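You operate a simulated robot arm through the tools that you are given. There is no shell and no other tool. Be economical: measure what you need, move in short steps, check, and stop when the job is done.

Carry out the task below with a simulated two-armed robot. There is one attempt and no reset: what you move stays moved.

TASK
Put the lime tub on top of the grey liner on the top of the side bench. Fetch the tray from the top of the side bench and set it on the shelf under the side bench. Put the orange roll from the bench top round the brushing box on top of the black pack there and the blue roll on the blue pad. Take the brown tub from the fourth tier from the bottom of the wooden shelf and leave it on the shelf under the side bench. Put the white tub on the front part of the sorting table away on the bottom shelf of the drawer table. Put the black tub on the drain rack. The order is free.

It is judged by the outcome, as a careful person would: the job done as asked, and still so three seconds after it is handed in. It fails if anything else is knocked over, pushed out of place, dropped, spilled or broken.

THE ROBOT
Two 7-joint arms with fingered hands on one trunk, on a base that drives. Base frame: it is fixed to the floor where the robot stands at the start and does not move with it; the origin is under the middle of the robot, x ahead of it, y to its left, z up; the surface under the hand at the start is at about z = 78. Units: cm, rad, N and s.
The left shoulder is at the start at [2.1, 20.8, 127.3], the right one opposite. Places, roughly: black tub (14x13x9 cm) [-490, -140, 80]; blue pad [0, -100, 75]; bottom shelf of the drawer table [-160, -850, 20]; brown tub (13x12x8 cm) [-40, -420, 140]; drain rack [-810, 160, 90]; lime tub (12x12x8 cm) [80, 0, 80]; liner (20x15x4 cm) [70, -30, 80]; pack [25, -125, 75]; roll [25, -125, 75]; shelf under the side bench [40, -80, 20]; tray (20x15x4 cm) [50, -90, 80]; white tub (14x13x9 cm) [-410, -280, 80]. Payload 5 kg a hand.
The TCP of each hand is the grasp point between the finger pads, 4.8 cm short of the fingertips. In the tool frame z runs along the fingers and y along their closing line. Largest opening 16 cm; the body of the gripper starts 5.6 cm behind the TCP. The gripper is a hand of 4 fingers: y runs from the thumb to the fingers, the wrist lies at [-2.6, -14.2, -25.2] in the tool frame, and closing takes about 1.5 s.
Orientation is told as [roll, pitch, yaw] about the base's x, y, z axes, in that order, counted from this pose: with the fingers straight down and the wrist toward the robot, the tool's x, y and z point along [0, 1, 0], [1, 0, 0] and [0, 0, -1] of the base frame.

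THE INTERFACE
- The arms move only by the tool apply_moves. It takes "left_series", "right_series" or both (then of equal length, played together; a hand with none holds still); each is a list of rows, each a list of 7 numbers: the opening, from 0 (shut) to 1 (fully open), then the shift along the base's x, y, z in units of 250 mm (1.0 is 250 mm), then the turn, a rotation vector about the base's x, y, z in units of 60 degrees (1.0 is 60 degrees). In form: [[gripper, x, y, z, wx, wy, wz], ...]. A call has 1 to 10 rows; each row is the pose to reach, as a shift and turn from the pose commanded when the call began. A call with a number of a shift or a turn outside -1 to 1 is refused whole. A row lasts 0.2 s, in which the tool goes at most 5 cm and 0.15 rad; a call with a longer step from one row to the next is refused whole, and so is a gripper value outside its range. A pose out of reach is approached as far as the arm can. The call stops where the force on the tool passes 40 N (or 10 N more than at its start, if that is more) or the arm is blocked; 0.2 s more then pass. The fingers move at their own pace (about 10.8 cm/s each) and stop on an object; they squeeze with about 23 N. The grip force told is the motor's: it shows also when the fingers shut on nothing. Time passes only in rows, and 0.2 s behind the last, so rows that repeat a pose let the fingers close. It gives the time, the measured TCP pose, the force on the tool (base axes), the opening and the grip force at its end, in the units of the frame above (readings bear some noise), with the torque about the TCP (base axes, N m) and any sound that the robot's microphone picked up.
- Cameras (640 x 400 px; columns grow to the right, rows downward): "scene" is now at [6.76, -6.15, 144.96]; the picture's right is [-0.72, -0.69, 0.00], its down [-0.47, 0.49, -0.74] and it looks along [0.51, -0.53, -0.68] (base axes); focal length 260 px, centre (320, 200). "left" rides on the left gripper at [-8.7, -13.3, -18.9] in its tool frame; the picture's right is [-0.83, -0.26, 0.49], its down [0.51, -0.71, 0.49] and it looks along [0.22, 0.66, 0.72] (tool axes); focal length 238 px, centre (320, 200). "right" rides on the right gripper at [8.6, -13.3, -18.9] in its tool frame; the picture's right is [-0.83, 0.26, -0.49], its down [-0.51, -0.71, 0.49] and it looks along [-0.22, 0.66, 0.72] (tool axes); focal length 238 px, centre (320, 200). There is no depth. A picture from a camera that has moved, and an enlarged one, comes with that camera's place and axes in the base frame and with its lens.
- capture(camera): a new picture of that camera. No time passes.
- lift_body(by): slides the trunk up (or, below 0, down) by that many cm; the arms and the scene camera ride with it, the base frame stays. It gives what a move gives, with no picture.
- base_move(legs): drives the robot by 1 to 6 legs, each [ahead, left, turn to the left] in cm, cm and rad, along the robot's own axes; the way and the turn of a leg run together, so that a leg with both is an arc; at most 150 cm and 3.142 rad a leg. The arms and the cameras ride along, it lands a little off, and it stops where it bumps. It gives what a move gives.
- grasp_type(shape, hand): the hand has 4 fingers and takes this shape, open, in about a second: jaw (thumb against the fingers, like two jaws); tri (thumb and two fingers); tip (a fingertip pinch); poke (one finger out to press); point (the index stretched); flat (the hand flat); cup (the hand cupped); fist (a fist). The gripper value then closes the fingers along that shape, each until it touches; the sizes above hold for jaw. It gives what a move gives, with no picture.
- turn_head(pan, tilt): turns the head with the scene camera to pan (to the left, within 1.501 rad either way) and tilt (down, from -0.506 to 1.204), counted from straight ahead of the robot. It gives what a move gives.
- zoom(camera, box): a new picture of the part [left, top, right, bottom] of that camera's present view, enlarged. No time passes.
- hand_in(): hands the job in; it is judged then, once.

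Go step by step. Nothing tells you exact positions but the pictures and the camera data: compare them with the known pose of the tool, close in by small moves and look again before you grip or let go. The budget is 207 turns and 202 pictures, counting those below and the enlarged ones. Unless the task says otherwise, let go and move clear before handing in, and close with one line.

The tools are called after ">>>" by a JSON object that holds its "api" and its "payload". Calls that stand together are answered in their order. apply_moves: Moves the arms, as the interface text tells. Its arguments: {"type":"object","properties":{"left_series":{"type":"array"},"right_series":{"type":"array"}},"required":[]} The other tools are called the same way: lift_body (by) slides the trunk up or down; grasp_type (shape, hand) gives the hand a shape; base_move (legs) drives the base; turn_head (pan, tilt) turns the head that bears the scene camera; capture (camera) takes a picture; zoom (camera, box) takes an enlarged picture of a part of a camera's view; hand_in () hands the job in.

At the start:

```text
clock: 0.0
left_position: [69.08, -1.73, 103.96]
left_orientation: [-0.001, 0.0, 0.001]
left_ft_force: [0.1, -0.1, -0.4]
left_ft_torque: [0.02, -0.02, -0.01]
left_opening: 15.95
left_grasp_force: 0.0
left_shape: jaw
right_position: [45.6, -65.89, 103.44]
right_orientation: [0.001, 0.001, -0.001]
right_ft_force: [-0.8, 0.1, 0.4]
right_ft_torque: [0.03, -0.03, 0.01]
right_opening: 15.93
right_grasp_force: 0.1
right_shape: jaw
trunk travel left (down, up): [-27.5, 41.5]
robot x, y, heading: [-0.03, -0.09, -0.003]
head pan, tilt: [-0.808, 0.744]
```

scene: 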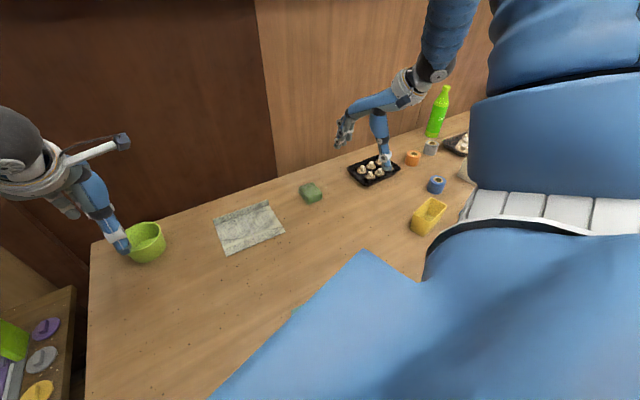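
right: 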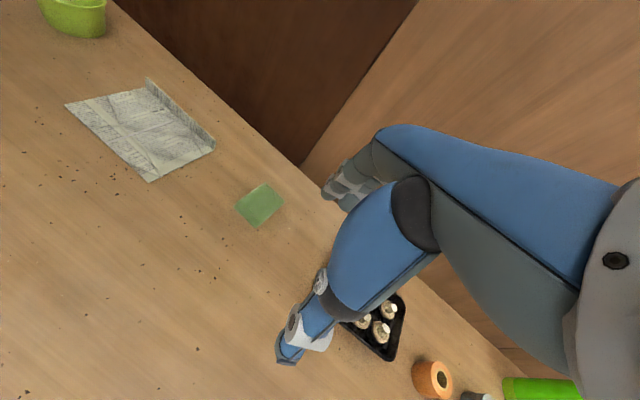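
left: 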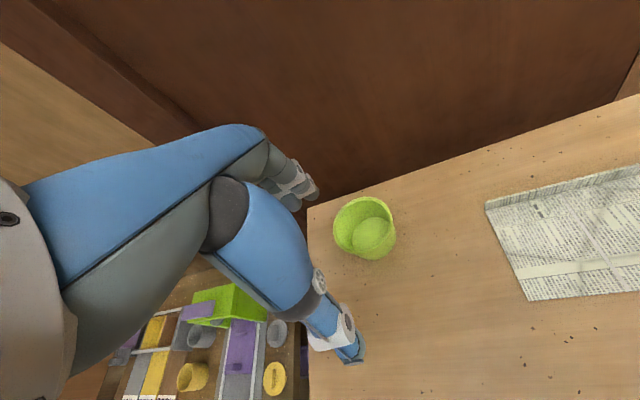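

I see the lime tub near (81,-5), the liner near (65,-32), and the tray and rolls further to the right on the side bench. I'll look round to the right and ahead before moving anything.

>>> {"api": "turn_head", "payload": {"pan": -1.4, "tilt": 0.6}}

>>> {"api": "capture", "payload": {"camera": "scene"}}

>>> {"api": "turn_head", "payload": {"pan": 0, "tilt": 0.8}}

>>> {"api": "capture", "payload": {"camera": "scene"}}

```text
clock: 1.0
left_position: [69.12, -1.69, 103.94]
left_orientation: [0.0, 0.0, 0.0]
left_ft_force: [-0.5, -0.3, 0.5]
left_ft_torque: [0.0, -0.05, -0.04]
left_opening: 15.97
left_grasp_force: 0.0
left_shape: jaw
right_position: [45.74, -65.84, 103.41]
right_orientation: [0.0, 0.0, 0.001]
right_ft_force: [-0.8, 0.1, 0.2]
right_ft_torque: [-0.02, -0.03, 0.01]
right_opening: 15.96
right_grasp_force: 0.0
right_shape: jaw
trunk travel left (down, up): [-27.5, 41.5]
robot x, y, heading: [0.08, 0.04, -0.002]
head pan, tilt: [-1.4, 0.6]
```

```text
198 pictures are left
camera scene: at [2.53, -8.84, 146.19], right [-0.99, -0.17, 0.0], down [-0.1, 0.56, -0.82], along [0.14, -0.81, -0.57], focal length 260 px, centre (320, 200)
```

scene: 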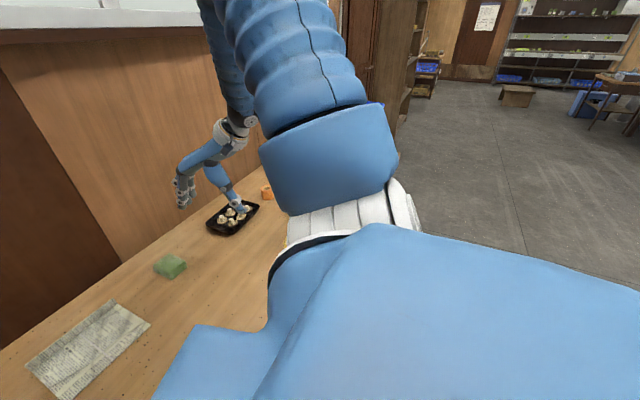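

```text
clock: 2.5
left_position: [69.08, -1.74, 103.86]
left_orientation: [0.001, 0.002, 0.001]
left_ft_force: [-1.7, 0.2, -0.2]
left_ft_torque: [0.01, 0.04, -0.01]
left_opening: 16.0
left_grasp_force: 0.1
left_shape: jaw
right_position: [45.68, -65.88, 103.52]
right_orientation: [-0.001, -0.001, -0.001]
right_ft_force: [-1.3, -0.3, -0.3]
right_ft_torque: [0.01, 0.02, 0.0]
right_opening: 15.95
right_grasp_force: 0.0
right_shape: jaw
trunk travel left (down, up): [-27.5, 41.5]
robot x, y, heading: [-0.01, 0.43, -0.001]
head pan, tilt: [0.0, 0.799]
```

```text
197 pictures are left
camera scene: at [9.08, -0.14, 144.5], right [0.0, -1.0, 0.0], down [-0.72, 0.0, -0.7], along [0.7, 0.0, -0.72], focal length 260 px, centre (320, 200)
```

scene: 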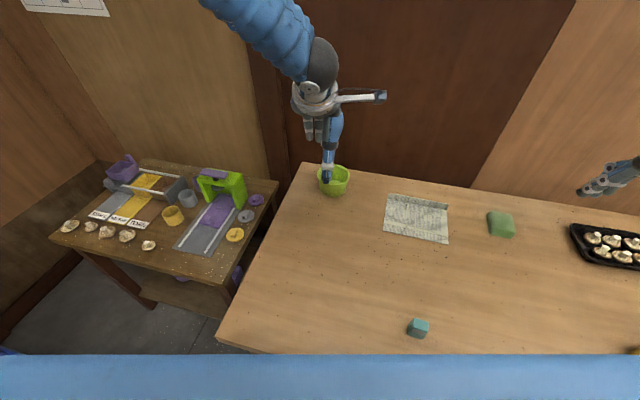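

The lime tub is consistently at about (79.7,-5) from two cameras. I move the left hand above it and look.

>>> {"api": "apply_moves", "payload": {"left_series": [[1, 0.15, -0.05, 0, 0, 0, 0], [1, 0.3, -0.1, 0, 0, 0, 0], [1, 0.424, -0.13, 0, 0, 0, 0], [1, 0.424, -0.13, -0.16, 0, 0, 0], [1, 0.424, -0.13, -0.3, 0, 0, 0]]}}

>>> {"api": "capture", "payload": {"camera": "left"}}

>>> {"api": "capture", "payload": {"camera": "scene"}}

```text
clock: 3.7
left_position: [79.73, -4.92, 96.44]
left_orientation: [-0.001, 0.001, -0.001]
left_ft_force: [2.4, -0.3, 1.7]
left_ft_torque: [0.04, 0.17, -0.01]
left_opening: 15.97
left_grasp_force: 0.0
left_shape: jaw
right_position: [45.67, -65.81, 103.49]
right_orientation: [0.002, 0.002, 0.0]
right_ft_force: [-0.5, 0.0, 0.7]
right_ft_torque: [0.0, -0.01, 0.04]
right_opening: 15.95
right_grasp_force: 0.0
right_shape: jaw
trunk travel left (down, up): [-27.5, 41.5]
robot x, y, heading: [-0.06, 0.41, 0.001]
head pan, tilt: [0.0, 0.799]
```

```text
196 pictures are left
camera left: at [66.42, -13.56, 115.25], right [-0.26, -0.83, -0.49], down [-0.71, 0.51, -0.49], along [0.66, 0.22, -0.72], focal length 238 px, centre (320, 200)
```

left: 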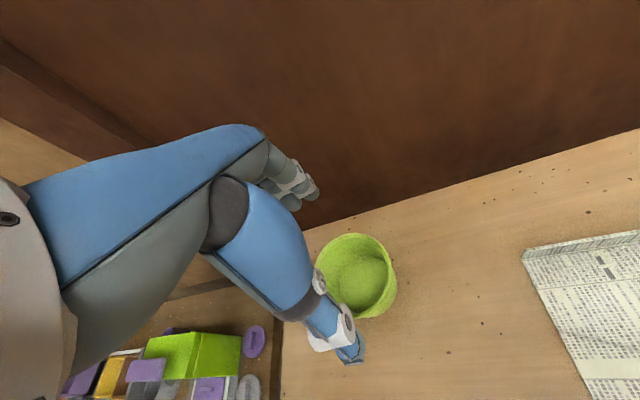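

```text
195 pictures are left
camera scene: at [9.15, -0.14, 144.49], right [0.0, -1.0, 0.0], down [-0.72, 0.0, -0.7], along [0.7, 0.0, -0.72], focal length 260 px, centre (320, 200)
```

scene: 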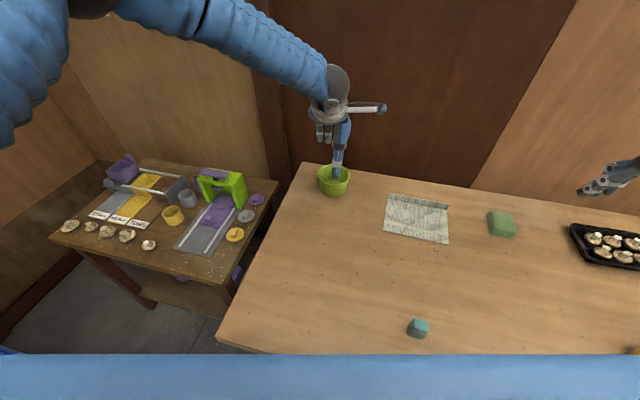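

The hand is centred over the tub. I descend and grip.

>>> {"api": "apply_moves", "payload": {"left_series": [[1, 0, 0, -0.15, 0, 0, 0], [1, 0, 0, -0.3, 0, 0, 0], [1, 0, 0, -0.42, 0, 0, 0], [1, 0, 0, -0.48, 0, 0, 0], [0.6, 0, 0, -0.48, 0, 0, 0], [0.3, 0, 0, -0.48, 0, 0, 0], [0, 0, 0, -0.48, 0, 0, 0], [0, 0, 0, -0.48, 0, 0, 0], [0, 0, 0, -0.48, 0, 0, 0]]}}

>>> {"api": "capture", "payload": {"camera": "left"}}

```text
clock: 5.7
left_position: [79.65, -4.88, 84.52]
left_orientation: [0.001, -0.001, 0.001]
left_ft_force: [-0.3, -0.8, -0.1]
left_ft_torque: [0.0, -0.03, -0.02]
left_opening: 9.18
left_grasp_force: 22.7
left_shape: jaw
right_position: [45.54, -65.82, 103.49]
right_orientation: [0.0, -0.001, 0.0]
right_ft_force: [0.1, 0.2, -0.2]
right_ft_torque: [0.02, 0.03, 0.0]
right_opening: 15.98
right_grasp_force: 0.0
right_shape: jaw
trunk travel left (down, up): [-27.5, 41.5]
robot x, y, heading: [0.44, 0.21, -0.002]
head pan, tilt: [0.0, 0.799]
```

```text
194 pictures are left
camera left: at [66.37, -13.6, 103.39], right [-0.26, -0.83, -0.49], down [-0.71, 0.51, -0.49], along [0.66, 0.22, -0.72], focal length 238 px, centre (320, 200)
```

left: 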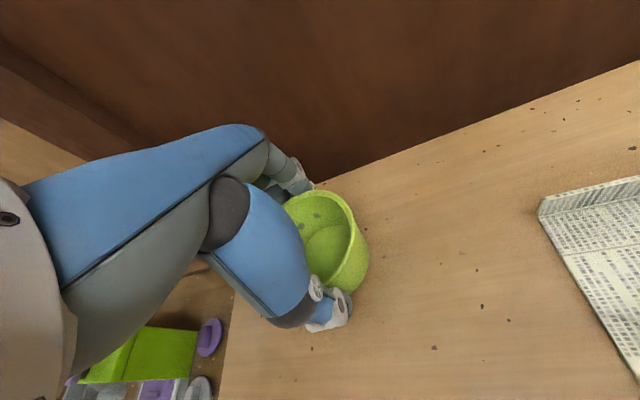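

The tub is gripped off-centre: it sits about 2.5 cm to the right of the hand. I open, shift, and regrip.

>>> {"api": "apply_moves", "payload": {"left_series": [[0.5, 0, 0, 0, 0, 0, 0], [1, 0, 0, 0, 0, 0, 0], [1, 0, 0, 0, 0, 0, 0], [1, 0, 0, 0, 0, 0, 0], [1, -0.03, -0.06, 0, 0, 0, 0], [1, -0.03, -0.11, 0, 0, 0, 0]]}}

>>> {"api": "capture", "payload": {"camera": "left"}}

```text
clock: 7.1
left_position: [78.82, -7.72, 84.39]
left_orientation: [0.001, 0.002, 0.001]
left_ft_force: [1.1, 0.3, -0.2]
left_ft_torque: [-0.03, 0.04, -0.01]
left_opening: 15.94
left_grasp_force: 0.1
left_shape: jaw
right_position: [45.66, -65.81, 103.42]
right_orientation: [0.0, 0.0, 0.001]
right_ft_force: [0.6, 0.3, -0.7]
right_ft_torque: [0.02, 0.04, 0.0]
right_opening: 15.97
right_grasp_force: 0.0
right_shape: jaw
trunk travel left (down, up): [-27.5, 41.5]
robot x, y, heading: [-0.13, 0.09, -0.001]
head pan, tilt: [0.0, 0.799]
```

```text
193 pictures are left
camera left: at [65.63, -16.32, 103.29], right [-0.26, -0.83, -0.49], down [-0.71, 0.51, -0.49], along [0.66, 0.22, -0.72], focal length 238 px, centre (320, 200)
```

left: 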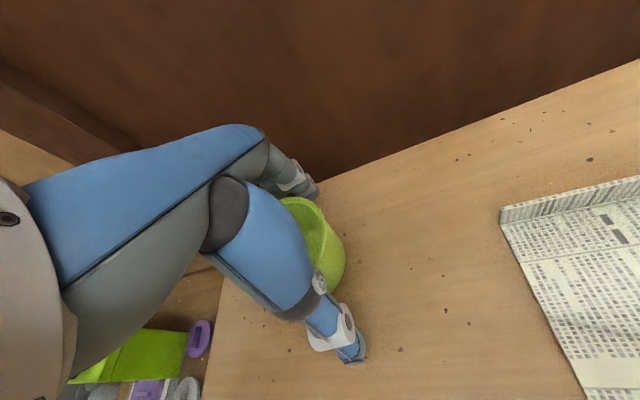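

>>> {"api": "apply_moves", "payload": {"left_series": [[0.6, 0, 0.04, 0, 0, 0, 0], [0.3, 0, 0.04, 0, 0, 0, 0], [0, 0, 0.04, 0, 0, 0, 0], [0, 0, 0.04, 0, 0, 0, 0], [0, 0, 0.04, 0, 0, 0, 0]]}}

>>> {"api": "zoom", "payload": {"camera": "scene", "box": [260, 60, 460, 260]}}

>>> {"api": "zoom", "payload": {"camera": "left", "box": [220, 130, 420, 380]}}

```text
clock: 8.3
left_position: [78.84, -6.63, 84.45]
left_orientation: [0.0, -0.001, -0.001]
left_ft_force: [-0.1, 0.4, 1.1]
left_ft_torque: [-0.01, -0.02, -0.01]
left_opening: 8.56
left_grasp_force: 23.6
left_shape: jaw
right_position: [45.74, -65.91, 103.49]
right_orientation: [0.0, 0.0, 0.0]
right_ft_force: [0.0, 0.7, -0.1]
right_ft_torque: [-0.01, 0.0, 0.03]
right_opening: 15.99
right_grasp_force: 0.0
right_shape: jaw
trunk travel left (down, up): [-27.5, 41.5]
robot x, y, heading: [0.2, -0.52, 0.003]
head pan, tilt: [0.0, 0.799]
```

```text
2.00 times, centred on (360, 160) of scene
camera zoom: at [9.09, -0.12, 144.5], right [0.0, -1.0, 0.0], down [-0.72, 0.0, -0.7], along [0.7, 0.0, -0.72], focal length 519 px, centre (240, 280)
```

zoom: 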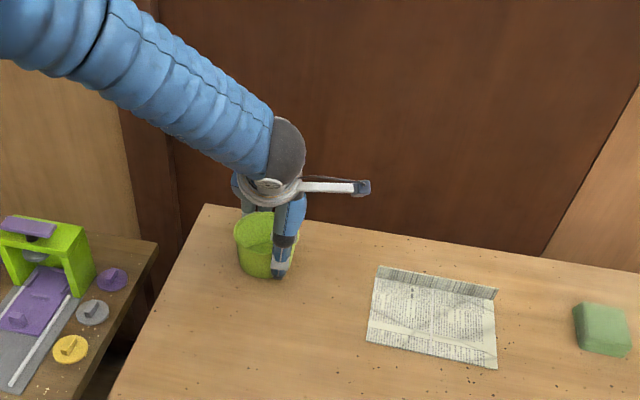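

```text
1.60 times, centred on (320, 255) of left
camera zoom: at [65.65, -15.3, 103.28], right [-0.26, -0.83, -0.49], down [-0.71, 0.51, -0.49], along [0.66, 0.22, -0.72], focal length 381 px, centre (320, 112)
```

zoom: 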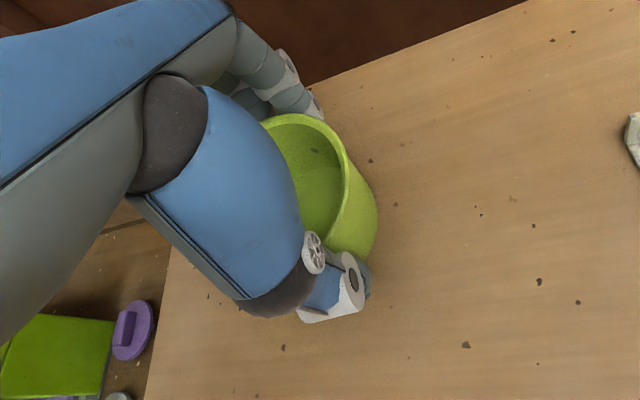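

From the scene view the tub is about 2-3 cm left of the fingers; I regrip there.

>>> {"api": "apply_moves", "payload": {"left_series": [[0.5, 0, 0, 0, 0, 0, 0], [1, 0, 0, 0, 0, 0, 0], [1, 0, 0, 0, 0, 0, 0], [1, 0, 0, 0, 0, 0, 0], [1, 0.02, 0.06, 0, 0, 0, 0], [1, 0.02, 0.12, 0, 0, 0, 0], [0.6, 0.02, 0.12, 0, 0, 0, 0], [0.2, 0.02, 0.12, 0, 0, 0, 0], [0, 0.02, 0.12, 0, 0, 0, 0], [0, 0.02, 0.12, 0, 0, 0, 0]]}}

>>> {"api": "zoom", "payload": {"camera": "scene", "box": [260, 60, 460, 260]}}

>>> {"api": "zoom", "payload": {"camera": "left", "box": [220, 130, 420, 380]}}

```text
clock: 10.5
left_position: [79.44, -3.65, 84.38]
left_orientation: [0.0, 0.0, -0.001]
left_ft_force: [-0.1, -1.1, 0.2]
left_ft_torque: [0.02, -0.06, -0.02]
left_opening: 9.01
left_grasp_force: 23.4
left_shape: jaw
right_position: [45.7, -65.81, 103.53]
right_orientation: [-0.001, 0.001, 0.001]
right_ft_force: [-0.5, 0.5, 0.3]
right_ft_torque: [0.01, 0.0, 0.0]
right_opening: 15.95
right_grasp_force: 0.0
right_shape: jaw
trunk travel left (down, up): [-27.5, 41.5]
robot x, y, heading: [0.16, 0.09, 0.001]
head pan, tilt: [0.0, 0.799]
```

```text
2.00 times, centred on (360, 160) of scene
camera zoom: at [9.09, -0.12, 144.5], right [0.0, -1.0, 0.0], down [-0.72, 0.0, -0.7], along [0.7, 0.0, -0.72], focal length 519 px, centre (240, 280)
```

zoom: 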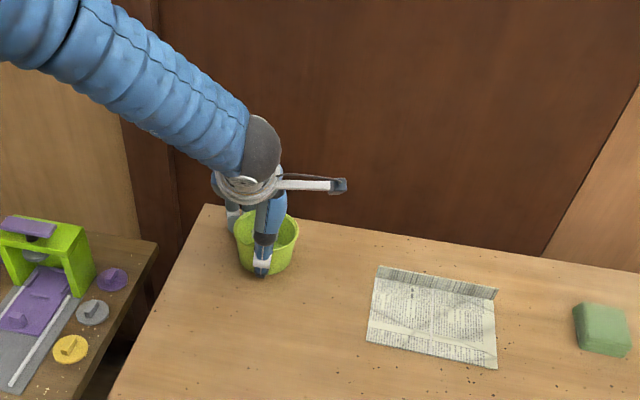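

```text
1.60 times, centred on (320, 255) of left
camera zoom: at [66.2, -12.3, 103.25], right [-0.26, -0.83, -0.49], down [-0.71, 0.51, -0.49], along [0.66, 0.22, -0.72], focal length 381 px, centre (320, 112)
```

zoom: 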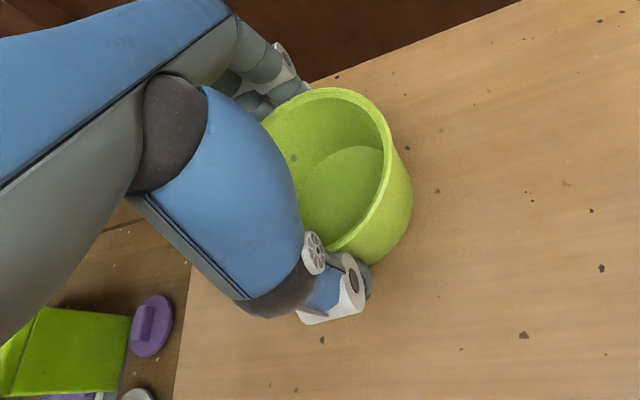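

The grip is centred now. I lift the tub and carry it toward the liner (flat part centred near (63.5,-31.5)).

>>> {"api": "apply_moves", "payload": {"left_series": [[0, 0, 0, 0.1, 0, 0, 0], [0, 0, 0, 0.25, 0, 0, 0], [0, 0, 0, 0.4, 0, 0, 0], [0, -0.1, -0.12, 0.4, 0, 0, 0], [0, -0.2, -0.27, 0.4, 0, 0, 0], [0, -0.3, -0.42, 0.4, 0, 0, 0], [0, -0.4, -0.57, 0.4, 0, 0, 0], [0, -0.5, -0.72, 0.4, 0, 0, 0], [0, -0.6, -0.88, 0.4, 0, 0, 0], [0, -0.656, -1.0, 0.4, 0, 0, 0]]}}

>>> {"api": "capture", "payload": {"camera": "scene"}}

>>> {"api": "capture", "payload": {"camera": "left"}}

```text
clock: 12.7
left_position: [63.44, -28.53, 94.47]
left_orientation: [0.002, -0.001, 0.002]
left_ft_force: [1.7, 0.4, 0.6]
left_ft_torque: [-0.01, 0.15, 0.01]
left_opening: 9.0
left_grasp_force: 22.7
left_shape: jaw
right_position: [45.62, -66.05, 103.41]
right_orientation: [0.004, -0.001, 0.0]
right_ft_force: [0.5, -1.2, -1.1]
right_ft_torque: [0.09, -0.05, 0.02]
right_opening: 15.98
right_grasp_force: 0.0
right_shape: jaw
trunk travel left (down, up): [-27.5, 41.5]
robot x, y, heading: [-0.3, -0.33, -0.003]
head pan, tilt: [0.0, 0.799]
```

```text
188 pictures are left
camera scene: at [9.07, -0.23, 144.5], right [0.0, -1.0, 0.0], down [-0.72, 0.0, -0.7], along [0.7, 0.0, -0.72], focal length 260 px, centre (320, 200)
```

scene: 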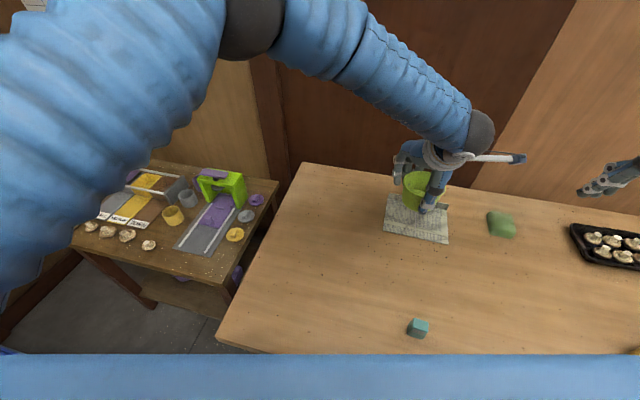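

```text
187 pictures are left
camera left: at [50.11, -37.28, 113.33], right [-0.26, -0.83, -0.49], down [-0.71, 0.51, -0.49], along [0.66, 0.22, -0.72], focal length 238 px, centre (320, 200)
```

left: 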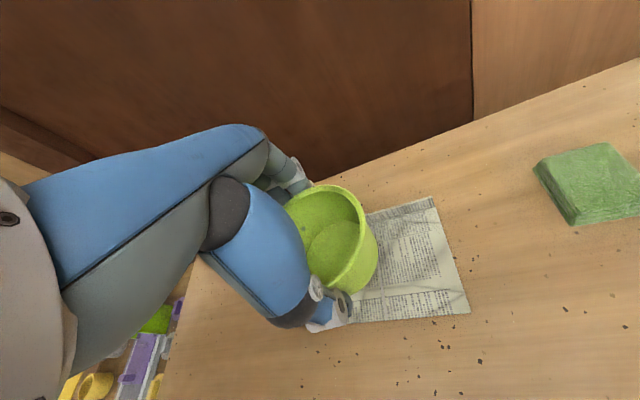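

The tub is held above the liner. I shift 2.5 cm right and lower nearly to contact.

>>> {"api": "apply_moves", "payload": {"left_series": [[0, -0.03, -0.1, 0, 0, 0, 0], [0, -0.03, -0.1, -0.1, 0, 0, 0], [0, -0.03, -0.1, -0.2, 0, 0, 0], [0, -0.03, -0.1, -0.3, 0, 0, 0], [0, -0.03, -0.1, -0.36, 0, 0, 0], [0, -0.03, -0.1, -0.38, 0, 0, 0]]}}

>>> {"api": "zoom", "payload": {"camera": "scene", "box": [340, 120, 500, 270]}}

>>> {"api": "capture", "payload": {"camera": "left"}}

```text
clock: 14.1
left_position: [62.34, -31.22, 84.86]
left_orientation: [0.0, 0.0, 0.0]
left_ft_force: [-0.7, 0.0, -0.5]
left_ft_torque: [0.0, 0.02, -0.01]
left_opening: 8.96
left_grasp_force: 23.0
left_shape: jaw
right_position: [45.68, -65.86, 103.52]
right_orientation: [0.0, 0.0, 0.001]
right_ft_force: [-0.2, 0.2, -1.1]
right_ft_torque: [0.01, 0.01, -0.03]
right_opening: 15.95
right_grasp_force: 0.0
right_shape: jaw
trunk travel left (down, up): [-27.5, 41.5]
robot x, y, heading: [0.18, 0.03, 0.001]
head pan, tilt: [0.0, 0.799]
```

```text
2.67 times, centred on (420, 195) of scene
camera zoom: at [9.09, -0.15, 144.5], right [0.0, -1.0, 0.0], down [-0.72, 0.0, -0.7], along [0.7, 0.0, -0.72], focal length 692 px, centre (53, 213)
```

zoom: 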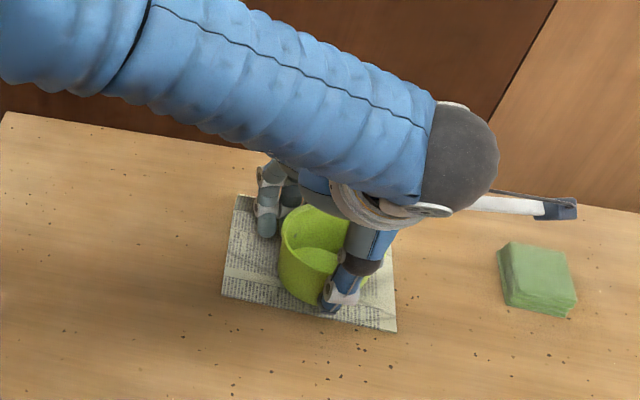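

```text
185 pictures are left
camera left: at [49.04, -39.89, 103.79], right [-0.26, -0.83, -0.49], down [-0.71, 0.51, -0.49], along [0.66, 0.22, -0.72], focal length 238 px, centre (320, 200)
```

left: 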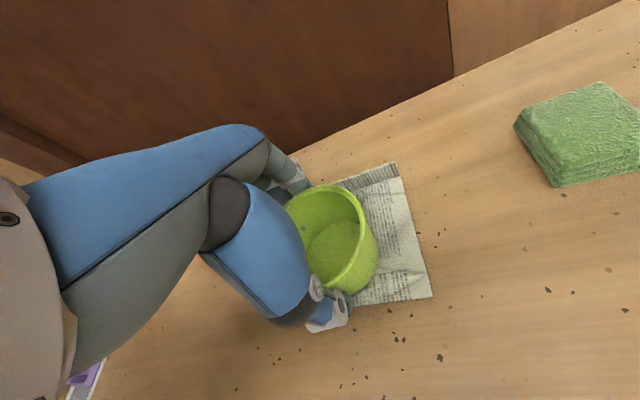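

The tub is over the liner, slightly toward the front edge. I nudge it 0.8 cm back, lower, and release with a narrow opening.

>>> {"api": "apply_moves", "payload": {"left_series": [[0, 0.032, 0, 0, 0, 0, 0], [0, 0.032, 0, -0.01, 0, 0, 0], [0, 0.032, 0, -0.018, 0, 0, 0], [0.66, 0.032, 0, -0.018, 0, 0, 0], [0.7, 0.032, 0, -0.018, 0, 0, 0], [0.7, 0.032, 0, -0.018, 0, 0, 0]]}}

>>> {"api": "capture", "payload": {"camera": "left"}}

```text
clock: 15.5
left_position: [63.11, -31.29, 84.51]
left_orientation: [-0.001, 0.001, -0.001]
left_ft_force: [-0.2, -0.7, 0.8]
left_ft_torque: [0.01, 0.01, -0.03]
left_opening: 11.14
left_grasp_force: 0.0
left_shape: jaw
right_position: [45.66, -65.93, 103.49]
right_orientation: [0.002, 0.001, -0.001]
right_ft_force: [0.3, 0.3, -0.2]
right_ft_torque: [0.01, 0.0, 0.03]
right_opening: 15.95
right_grasp_force: 0.0
right_shape: jaw
trunk travel left (down, up): [-27.5, 41.5]
robot x, y, heading: [-0.01, 0.17, -0.003]
head pan, tilt: [0.0, 0.799]
```

```text
184 pictures are left
camera left: at [49.82, -39.83, 103.32], right [-0.26, -0.83, -0.49], down [-0.71, 0.51, -0.49], along [0.66, 0.22, -0.72], focal length 238 px, centre (320, 200)
```

left: 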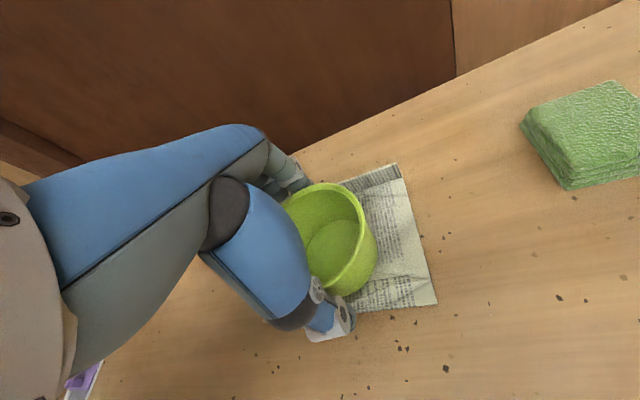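

>>> {"api": "apply_moves", "payload": {"left_series": [[0.85, 0, 0, 0, 0, 0, 0], [0.85, 0, 0, 0, 0, 0, 0], [0.85, 0, 0, 0.08, 0, 0, 0], [0.85, 0, 0, 0.2, 0, 0, 0], [0.85, 0, 0, 0.4, 0, 0, 0], [0.85, 0, 0, 0.6, 0, 0, 0], [1, 0, 0, 0.7, 0, 0, 0]]}}

>>> {"api": "capture", "payload": {"camera": "left"}}

>>> {"api": "capture", "payload": {"camera": "scene"}}

```text
clock: 17.1
left_position: [63.07, -31.39, 102.01]
left_orientation: [0.001, 0.002, 0.0]
left_ft_force: [-0.4, -0.3, -0.6]
left_ft_torque: [-0.02, -0.06, 0.01]
left_opening: 15.97
left_grasp_force: 0.0
left_shape: jaw
right_position: [45.66, -65.8, 103.42]
right_orientation: [-0.001, 0.001, 0.001]
right_ft_force: [0.2, 0.1, 0.2]
right_ft_torque: [-0.03, -0.03, -0.04]
right_opening: 15.94
right_grasp_force: 0.1
right_shape: jaw
trunk travel left (down, up): [-27.5, 41.5]
robot x, y, heading: [-0.18, -0.02, 0.0]
head pan, tilt: [0.0, 0.799]
```

```text
183 pictures are left
camera left: at [49.83, -39.89, 120.85], right [-0.26, -0.83, -0.49], down [-0.71, 0.51, -0.49], along [0.66, 0.22, -0.72], focal length 238 px, centre (320, 200)
```

left: 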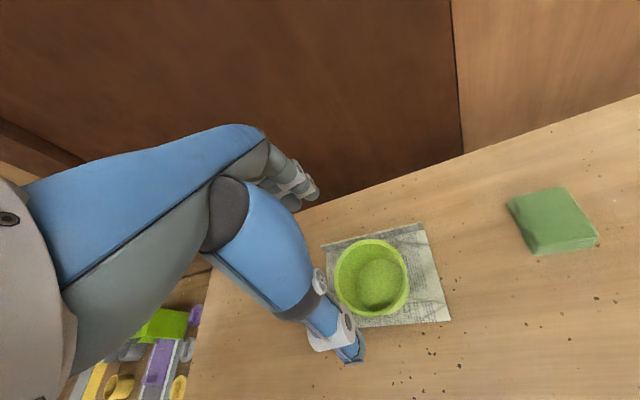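

```text
182 pictures are left
camera scene: at [9.05, -0.13, 144.5], right [0.0, -1.0, 0.0], down [-0.72, 0.0, -0.7], along [0.7, 0.0, -0.72], focal length 260 px, centre (320, 200)
```

scene: 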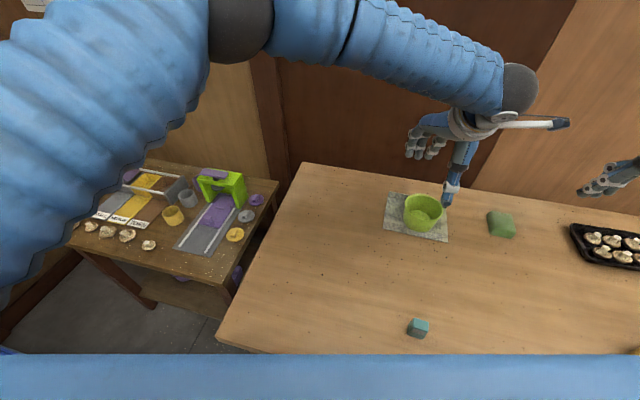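

The lime tub stands on the liner. Next I look at the right-hand part and under the bench; I back off a little for a wider view.

>>> {"api": "base_move", "payload": {"legs": [[-60, 0, 0]]}}

>>> {"api": "turn_head", "payload": {"pan": -0.7, "tilt": 0.6}}

>>> {"api": "capture", "payload": {"camera": "scene"}}

>>> {"api": "turn_head", "payload": {"pan": -1.5, "tilt": 0.4}}

>>> {"api": "capture", "payload": {"camera": "scene"}}

```text
clock: 20.5
left_position: [3.84, -31.1, 101.97]
left_orientation: [0.0, 0.001, 0.004]
left_ft_force: [-0.2, -0.2, 0.9]
left_ft_torque: [-0.03, -0.03, 0.0]
left_opening: 15.96
left_grasp_force: 0.0
left_shape: jaw
right_position: [-13.46, -65.77, 103.56]
right_orientation: [0.0, -0.001, 0.001]
right_ft_force: [-0.4, -0.6, 0.1]
right_ft_torque: [0.02, -0.06, -0.01]
right_opening: 15.96
right_grasp_force: 0.0
right_shape: jaw
trunk travel left (down, up): [-27.5, 41.5]
robot x, y, heading: [-59.2, -0.11, 0.002]
head pan, tilt: [0.0, 0.799]
```

```text
clock: 21.6
left_position: [3.86, -31.06, 101.98]
left_orientation: [0.0, -0.001, 0.005]
left_ft_force: [-0.7, -0.8, -0.2]
left_ft_torque: [-0.02, -0.02, 0.01]
left_opening: 15.95
left_grasp_force: 0.0
left_shape: jaw
right_position: [-13.39, -65.82, 103.45]
right_orientation: [0.002, 0.001, 0.004]
right_ft_force: [0.4, -0.3, 0.6]
right_ft_torque: [0.02, 0.01, 0.0]
right_opening: 15.98
right_grasp_force: 0.0
right_shape: jaw
trunk travel left (down, up): [-27.5, 41.5]
robot x, y, heading: [-59.41, -0.08, 0.005]
head pan, tilt: [-0.7, 0.6]
```

```text
181 pictures are left
camera scene: at [-51.48, -5.92, 146.18], right [-0.64, -0.77, 0.0], down [-0.43, 0.36, -0.82], along [0.63, -0.53, -0.57], focal length 260 px, centre (320, 200)
```

scene: 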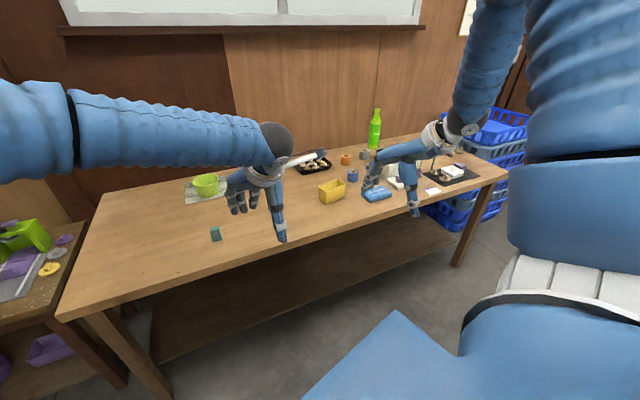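

```text
clock: 22.7
left_position: [3.91, -31.14, 101.86]
left_orientation: [-0.001, 0.0, 0.002]
left_ft_force: [-0.6, -0.5, 0.1]
left_ft_torque: [0.01, 0.01, -0.02]
left_opening: 15.95
left_grasp_force: 0.1
left_shape: jaw
right_position: [-13.43, -65.83, 103.55]
right_orientation: [0.0, -0.001, 0.003]
right_ft_force: [-0.1, -0.2, -0.3]
right_ft_torque: [0.01, -0.01, 0.0]
right_opening: 15.95
right_grasp_force: 0.1
right_shape: jaw
trunk travel left (down, up): [-27.5, 41.5]
robot x, y, heading: [-59.13, -0.12, 0.003]
head pan, tilt: [-1.499, 0.4]
```

```text
180 pictures are left
camera scene: at [-57.57, -9.5, 148.01], right [-1.0, -0.08, 0.0], down [-0.03, 0.39, -0.92], along [0.07, -0.92, -0.39], focal length 260 px, centre (320, 200)
```

scene: 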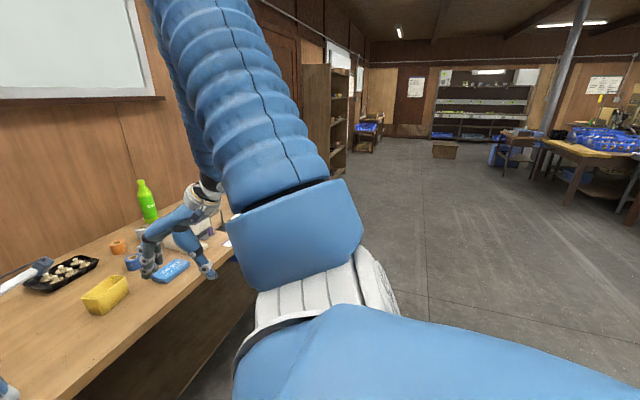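

The bench is turned about 16° and its lower shelf is set back roughly 12 cm under the top. I'll drive to face its right part squarely.

>>> {"api": "base_move", "payload": {"legs": [[0, 0, -0.28], [0, -43.5, 0], [32, 0, 0]]}}

>>> {"api": "turn_head", "payload": {"pan": -0.3, "tilt": 0.7}}

>>> {"api": "capture", "payload": {"camera": "scene"}}

>>> {"api": "capture", "payload": {"camera": "right"}}

```text
clock: 28.0
left_position: [11.66, -99.08, 101.94]
left_orientation: [-0.001, 0.001, -0.28]
left_ft_force: [1.3, -0.1, -0.1]
left_ft_torque: [-0.01, 0.09, 0.0]
left_opening: 15.96
left_grasp_force: 0.1
left_shape: jaw
right_position: [-14.78, -127.64, 103.5]
right_orientation: [0.002, 0.001, -0.277]
right_ft_force: [0.9, -0.5, 0.2]
right_ft_torque: [0.0, 0.06, 0.0]
right_opening: 15.98
right_grasp_force: 0.0
right_shape: jaw
trunk travel left (down, up): [-27.5, 41.5]
robot x, y, heading: [-40.51, -51.66, -0.278]
head pan, tilt: [-1.499, 0.4]
```

```text
clock: 29.4
left_position: [11.62, -99.07, 101.86]
left_orientation: [0.0, 0.0, -0.278]
left_ft_force: [1.0, -0.7, 0.1]
left_ft_torque: [0.01, 0.01, -0.01]
left_opening: 15.96
left_grasp_force: 0.1
left_shape: jaw
right_position: [-14.68, -127.45, 103.49]
right_orientation: [0.002, 0.001, -0.277]
right_ft_force: [0.1, 0.3, -0.2]
right_ft_torque: [0.02, 0.04, 0.02]
right_opening: 15.98
right_grasp_force: 0.1
right_shape: jaw
trunk travel left (down, up): [-27.5, 41.5]
robot x, y, heading: [-40.63, -51.69, -0.28]
head pan, tilt: [-0.3, 0.7]
```

```text
179 pictures are left
camera scene: at [-32.51, -56.74, 145.32], right [-0.55, -0.84, 0.0], down [-0.54, 0.35, -0.76], along [0.64, -0.42, -0.64], focal length 260 px, centre (320, 200)
```

scene: 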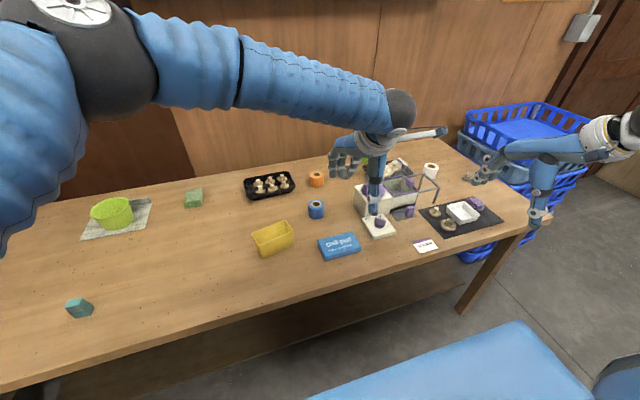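

```text
178 pictures are left
camera right: at [-25.17, -115.54, 122.48], right [0.02, -0.87, 0.49], down [-0.82, -0.29, -0.49], along [0.57, -0.39, -0.72], focal length 238 px, centre (320, 200)
```

right: 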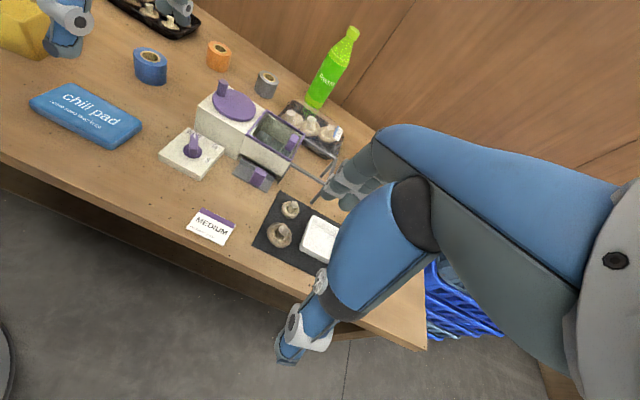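

I see the blue "chill pad", the brushing box (white/purple), rolls, and possible "black pack" behind it. I zoom to identify it.

>>> {"api": "zoom", "payload": {"camera": "right", "box": [180, 20, 400, 160]}}

>>> {"api": "zoom", "payload": {"camera": "scene", "box": [220, 120, 540, 320]}}

```text
2.86 times, centred on (290, 90) of right
camera zoom: at [-25.17, -115.54, 122.48], right [0.02, -0.87, 0.49], down [-0.82, -0.29, -0.49], along [0.57, -0.39, -0.72], focal length 681 px, centre (406, 514)
```

zoom: 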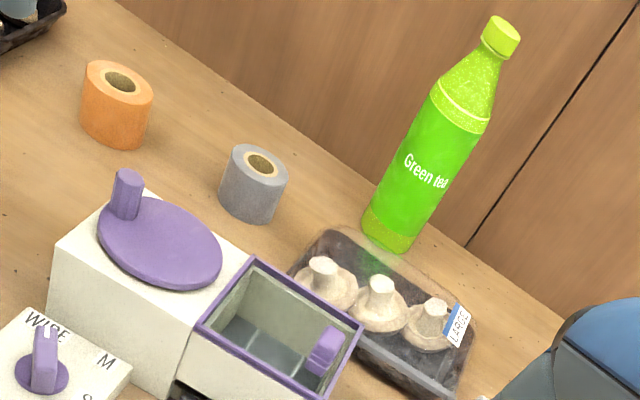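

```text
2.00 times, centred on (380, 220) of scene
camera zoom: at [-32.51, -56.74, 145.32], right [-0.55, -0.84, 0.0], down [-0.54, 0.35, -0.76], along [0.64, -0.42, -0.64], focal length 519 px, centre (200, 160)
```

zoom: 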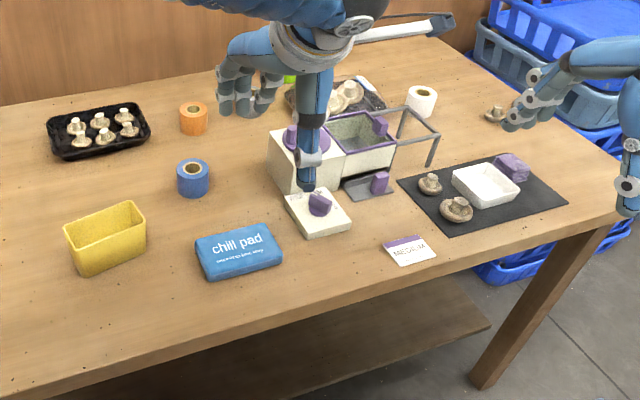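

The black pack is the film-wrapped mushroom pack near (32,-134); orange roll (44,-105.5), blue roll (28,-95), chill pad (10,-92). I'll swing both hands to the left, then shift the base right.

>>> {"api": "apply_moves", "payload": {"left_series": [[1, 0, 0.16, 0.1, 0, 0, 0], [1, 0, 0.33, 0.2, 0, 0, 0], [1, 0, 0.5, 0.2, 0, 0, 0], [1, 0, 0.66, 0.2, 0, 0, 0], [1, 0, 0.83, 0.2, 0, 0, 0], [1, 0, 1.0, 0.2, 0, 0, 0]], "right_series": [[1, 0.1, 0.1, 0.1, 0, 0, 0], [1, 0.2, 0.2, 0.2, 0, 0, 0], [1, 0.3, 0.3, 0.2, 0, 0, 0], [1, 0.4, 0.42, 0.2, 0, 0, 0], [1, 0.48, 0.56, 0.2, 0, 0, 0], [1, 0.52, 0.74, 0.2, 0, 0, 0]]}}

>>> {"api": "apply_moves", "payload": {"left_series": [[1, 0, 0.16, 0, 0, 0, 0], [1, 0, 0.33, 0, 0, 0, 0], [1, 0, 0.5, 0, 0, 0, 0], [1, 0, 0.66, 0, 0, 0, 0], [1, 0, 0.83, 0, 0, 0, 0], [1, 0, 1.0, 0, 0, 0, 0]], "right_series": [[1, 0.1, 0.1, 0, 0, 0, 0], [1, 0.2, 0.2, 0, 0, 0, 0], [1, 0.3, 0.35, 0, 0, 0, 0], [1, 0.4, 0.5, 0, 0, 0, 0], [1, 0.4, 0.66, 0, 0, 0, 0], [1, 0.4, 0.8, 0, 0, 0, 0]]}}

>>> {"api": "base_move", "payload": {"legs": [[0, -21, 0], [11, 0, 0]]}}

>>> {"api": "turn_head", "payload": {"pan": -0.2, "tilt": 0.8}}

>>> {"api": "capture", "payload": {"camera": "scene"}}

>>> {"api": "capture", "payload": {"camera": "right"}}

```text
clock: 30.8
left_position: [11.54, -73.87, 107.05]
left_orientation: [-0.002, -0.002, -0.277]
left_ft_force: [-0.1, 2.9, 1.2]
left_ft_torque: [-0.25, 0.0, -0.06]
left_opening: 15.98
left_grasp_force: 0.0
left_shape: jaw
right_position: [-1.88, -108.57, 108.92]
right_orientation: [-0.001, -0.001, -0.277]
right_ft_force: [-0.9, 3.2, 1.0]
right_ft_torque: [-0.26, 0.02, -0.05]
right_opening: 15.98
right_grasp_force: 0.1
right_shape: jaw
trunk travel left (down, up): [-27.5, 41.5]
robot x, y, heading: [-40.26, -51.8, -0.278]
head pan, tilt: [-0.3, 0.7]
```

```text
clock: 32.2
left_position: [11.8, -48.65, 106.82]
left_orientation: [0.0, 0.001, -0.277]
left_ft_force: [-0.4, 2.4, 0.5]
left_ft_torque: [-0.2, 0.04, -0.01]
left_opening: 15.97
left_grasp_force: 0.1
left_shape: jaw
right_position: [8.27, -88.86, 108.75]
right_orientation: [-0.001, 0.0, -0.277]
right_ft_force: [-0.2, 0.6, 1.4]
right_ft_torque: [-0.18, 0.02, -0.03]
right_opening: 16.0
right_grasp_force: 0.0
right_shape: jaw
trunk travel left (down, up): [-27.5, 41.5]
robot x, y, heading: [-40.37, -51.74, -0.279]
head pan, tilt: [-0.3, 0.7]
```

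```text
clock: 34.7
left_position: [16.97, -71.97, 106.84]
left_orientation: [-0.001, 0.003, -0.277]
left_ft_force: [0.6, 1.0, -0.4]
left_ft_torque: [-0.02, 0.1, -0.05]
left_opening: 15.99
left_grasp_force: 0.0
left_shape: jaw
right_position: [13.39, -112.15, 108.41]
right_orientation: [0.0, 0.003, -0.275]
right_ft_force: [0.5, 0.3, 0.3]
right_ft_torque: [-0.02, 0.09, -0.02]
right_opening: 16.0
right_grasp_force: 0.0
right_shape: jaw
trunk travel left (down, up): [-27.5, 41.5]
robot x, y, heading: [-36.01, -74.82, -0.275]
head pan, tilt: [-0.3, 0.7]
```

```text
clock: 35.3
left_position: [16.61, -72.08, 106.83]
left_orientation: [-0.001, -0.002, -0.277]
left_ft_force: [0.0, 0.2, 0.9]
left_ft_torque: [-0.03, -0.02, 0.01]
left_opening: 15.99
left_grasp_force: 0.3
left_shape: jaw
right_position: [13.21, -112.2, 108.51]
right_orientation: [-0.001, 0.001, -0.278]
right_ft_force: [-0.4, 0.2, 0.4]
right_ft_torque: [0.0, 0.01, 0.01]
right_opening: 16.01
right_grasp_force: 0.0
right_shape: jaw
trunk travel left (down, up): [-27.5, 41.5]
robot x, y, heading: [-35.63, -74.95, -0.274]
head pan, tilt: [-0.201, 0.799]
```

```text
175 pictures are left
camera scene: at [-27.6, -78.91, 144.5], right [-0.46, -0.89, 0.0], down [-0.64, 0.33, -0.7], along [0.62, -0.32, -0.72], focal length 260 px, centre (320, 200)
```

scene: 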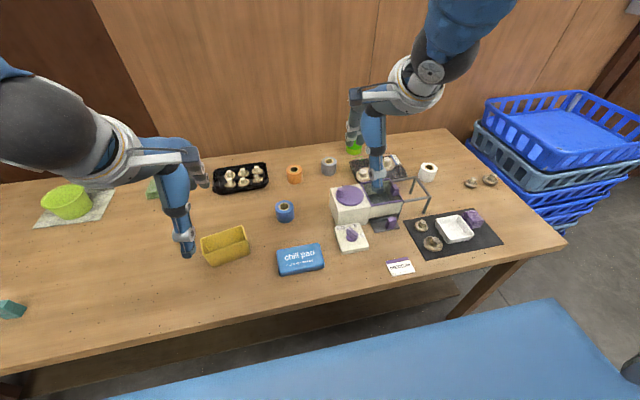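

```text
174 pictures are left
camera right: at [2.73, -100.27, 127.52], right [0.02, -0.87, 0.49], down [-0.82, -0.29, -0.49], along [0.57, -0.39, -0.72], focal length 238 px, centre (320, 200)
```

right: 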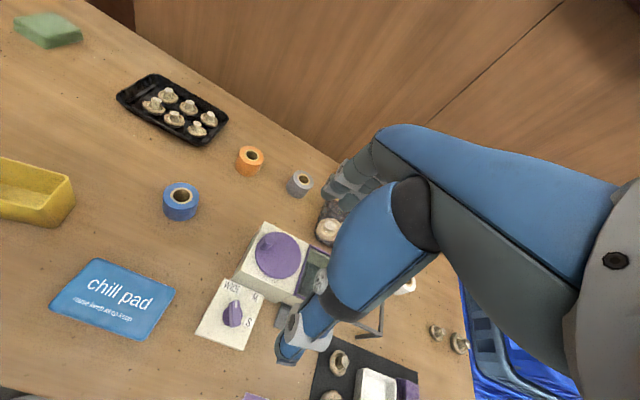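

Orange roll measured at (44.3,-105.2) from both views. I bring the right hand above it with a 10 cm opening.

>>> {"api": "apply_moves", "payload": {"right_series": [[0.65, 0.16, 0.04, 0, 0, 0, 0], [0.65, 0.33, 0.08, 0, 0, 0, 0], [0.65, 0.5, 0.12, 0, 0, 0, 0], [0.65, 0.66, 0.16, 0, 0, 0, 0], [0.65, 0.83, 0.2, 0, 0, 0, 0], [0.65, 1.0, 0.24, 0, 0, 0, 0]]}}

>>> {"api": "apply_moves", "payload": {"right_series": [[0.65, 0.12, 0.02, -0.12, 0, 0, 0], [0.65, 0.244, 0.04, -0.28, 0, 0, 0], [0.65, 0.244, 0.04, -0.44, 0, 0, 0]]}}

>>> {"api": "capture", "payload": {"camera": "right"}}

>>> {"api": "zoom", "payload": {"camera": "scene", "box": [200, 80, 440, 240]}}

```text
clock: 36.7
left_position: [16.85, -72.13, 106.76]
left_orientation: [-0.001, 0.0, -0.277]
left_ft_force: [0.7, -0.5, -0.9]
left_ft_torque: [-0.04, 0.1, -0.04]
left_opening: 15.98
left_grasp_force: 0.0
left_shape: jaw
right_position: [38.19, -106.23, 108.55]
right_orientation: [-0.001, 0.004, -0.277]
right_ft_force: [-0.4, 0.1, -1.6]
right_ft_torque: [-0.02, 0.05, 0.01]
right_opening: 10.42
right_grasp_force: 0.0
right_shape: jaw
trunk travel left (down, up): [-27.5, 41.5]
robot x, y, heading: [-36.13, -75.04, -0.281]
head pan, tilt: [-0.201, 0.799]
```

```text
refused: row 2 steps farther than a row can; nothing moved
```

```text
173 pictures are left
camera right: at [27.84, -94.23, 127.6], right [0.02, -0.87, 0.49], down [-0.82, -0.29, -0.49], along [0.57, -0.39, -0.72], focal length 238 px, centre (320, 200)
```

right: 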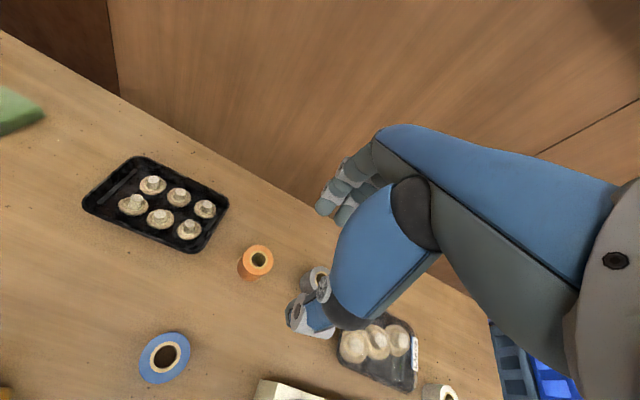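

```text
2.50 times, centred on (320, 160) of scene
camera zoom: at [-27.4, -78.86, 144.48], right [-0.46, -0.89, 0.0], down [-0.64, 0.33, -0.7], along [0.62, -0.32, -0.72], focal length 649 px, centre (320, 300)
```

zoom: 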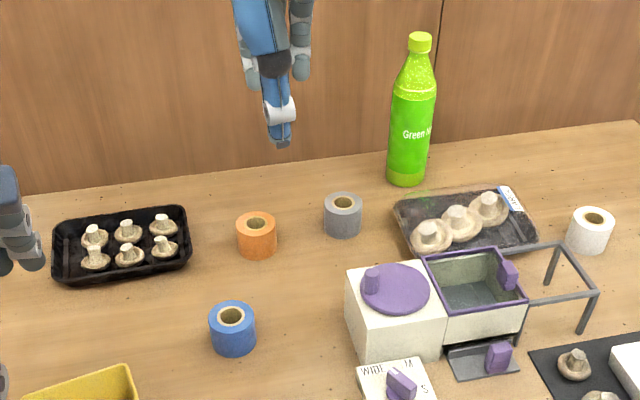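

>>> {"api": "apply_moves", "payload": {"right_series": [[0.65, 0.1, 0.02, -0.1, 0, 0, 0], [0.65, 0.2, 0.04, -0.2, 0, 0, 0], [0.65, 0.252, 0.04, -0.35, 0, 0, 0], [0.65, 0.252, 0.04, -0.5, 0, 0, 0], [0.65, 0.252, 0.04, -0.6, 0, 0, 0]]}}

>>> {"api": "capture", "payload": {"camera": "right"}}

>>> {"api": "zoom", "payload": {"camera": "scene", "box": [200, 80, 440, 240]}}

```text
clock: 37.9
left_position: [16.81, -72.1, 106.86]
left_orientation: [0.0, 0.001, -0.277]
left_ft_force: [-0.4, 0.7, -0.3]
left_ft_torque: [-0.06, 0.05, -0.02]
left_opening: 15.98
left_grasp_force: 0.1
left_shape: jaw
right_position: [44.44, -105.12, 93.5]
right_orientation: [0.0, 0.001, -0.275]
right_ft_force: [0.4, -0.4, 1.5]
right_ft_torque: [0.03, 0.12, 0.06]
right_opening: 10.41
right_grasp_force: 0.2
right_shape: jaw
trunk travel left (down, up): [-27.5, 41.5]
robot x, y, heading: [-36.04, -74.49, -0.276]
head pan, tilt: [-0.201, 0.799]
```

```text
171 pictures are left
camera right: at [34.05, -93.23, 112.49], right [0.02, -0.87, 0.49], down [-0.82, -0.29, -0.49], along [0.57, -0.39, -0.72], focal length 238 px, centre (320, 200)
```

right: 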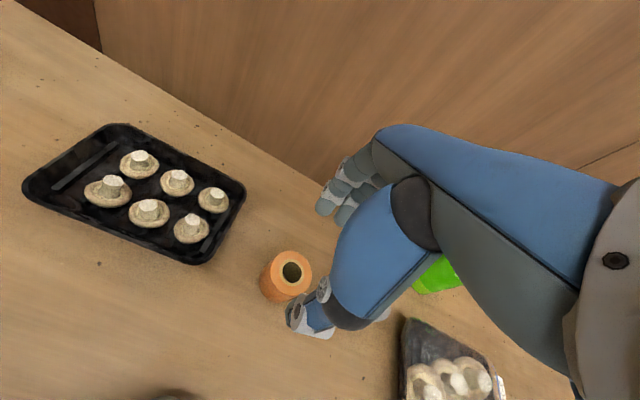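

```text
2.50 times, centred on (320, 160) of scene
camera zoom: at [-27.51, -78.9, 144.49], right [-0.46, -0.89, 0.0], down [-0.64, 0.33, -0.7], along [0.62, -0.32, -0.72], focal length 649 px, centre (320, 300)
```

zoom: 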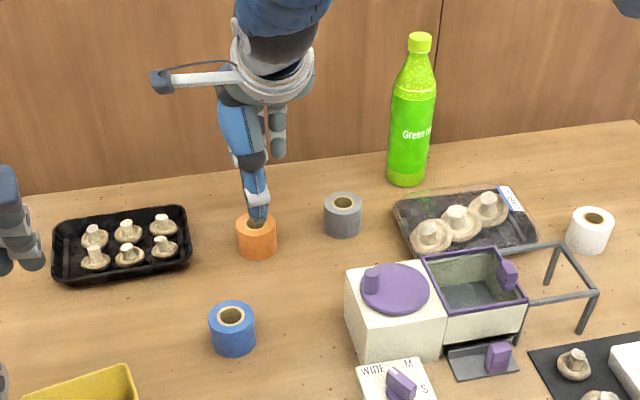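

Aligned over the orange roll; I lower and grip.

>>> {"api": "apply_moves", "payload": {"right_series": [[0.65, -0.01, 0, -0.15, 0, 0, 0], [0.65, -0.01, 0, -0.3, 0, 0, 0], [0.65, -0.01, 0, -0.4, 0, 0, 0], [0.3, -0.01, 0, -0.4, 0, 0, 0], [0, -0.01, 0, -0.4, 0, 0, 0], [0, -0.01, 0, -0.4, 0, 0, 0], [0, -0.01, 0, -0.4, 0, 0, 0]]}}

>>> {"api": "capture", "payload": {"camera": "right"}}

>>> {"api": "zoom", "payload": {"camera": "scene", "box": [200, 80, 440, 240]}}

```text
clock: 39.5
left_position: [16.73, -72.09, 106.86]
left_orientation: [0.0, 0.001, -0.276]
left_ft_force: [0.5, -0.4, 0.0]
left_ft_torque: [-0.03, -0.03, -0.01]
left_opening: 15.98
left_grasp_force: 0.1
left_shape: jaw
right_position: [44.2, -105.15, 83.54]
right_orientation: [0.001, 0.001, -0.275]
right_ft_force: [-0.3, -0.7, -0.2]
right_ft_torque: [0.0, -0.01, -0.05]
right_opening: 5.16
right_grasp_force: 22.8
right_shape: jaw
trunk travel left (down, up): [-27.5, 41.5]
robot x, y, heading: [-35.67, -74.93, -0.28]
head pan, tilt: [-0.201, 0.799]
```

```text
169 pictures are left
camera right: at [33.75, -93.18, 102.58], right [0.02, -0.87, 0.49], down [-0.82, -0.29, -0.49], along [0.57, -0.39, -0.72], focal length 238 px, centre (320, 200)
```

right: 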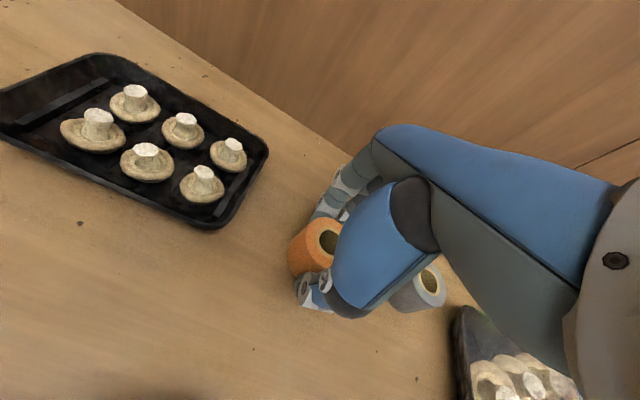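

```text
2.50 times, centred on (320, 160) of scene
camera zoom: at [-27.58, -78.89, 144.5], right [-0.46, -0.89, 0.0], down [-0.64, 0.33, -0.7], along [0.62, -0.32, -0.72], focal length 649 px, centre (320, 300)
```

zoom: 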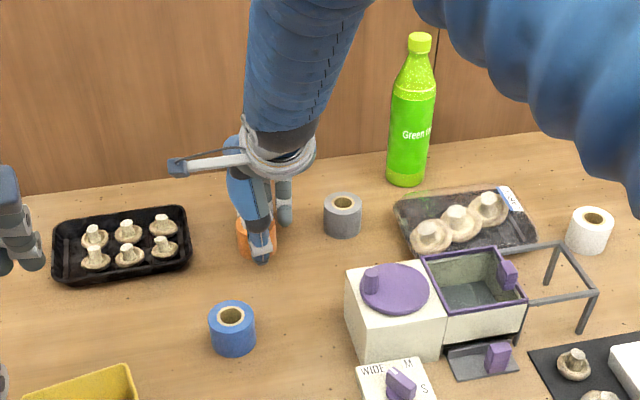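

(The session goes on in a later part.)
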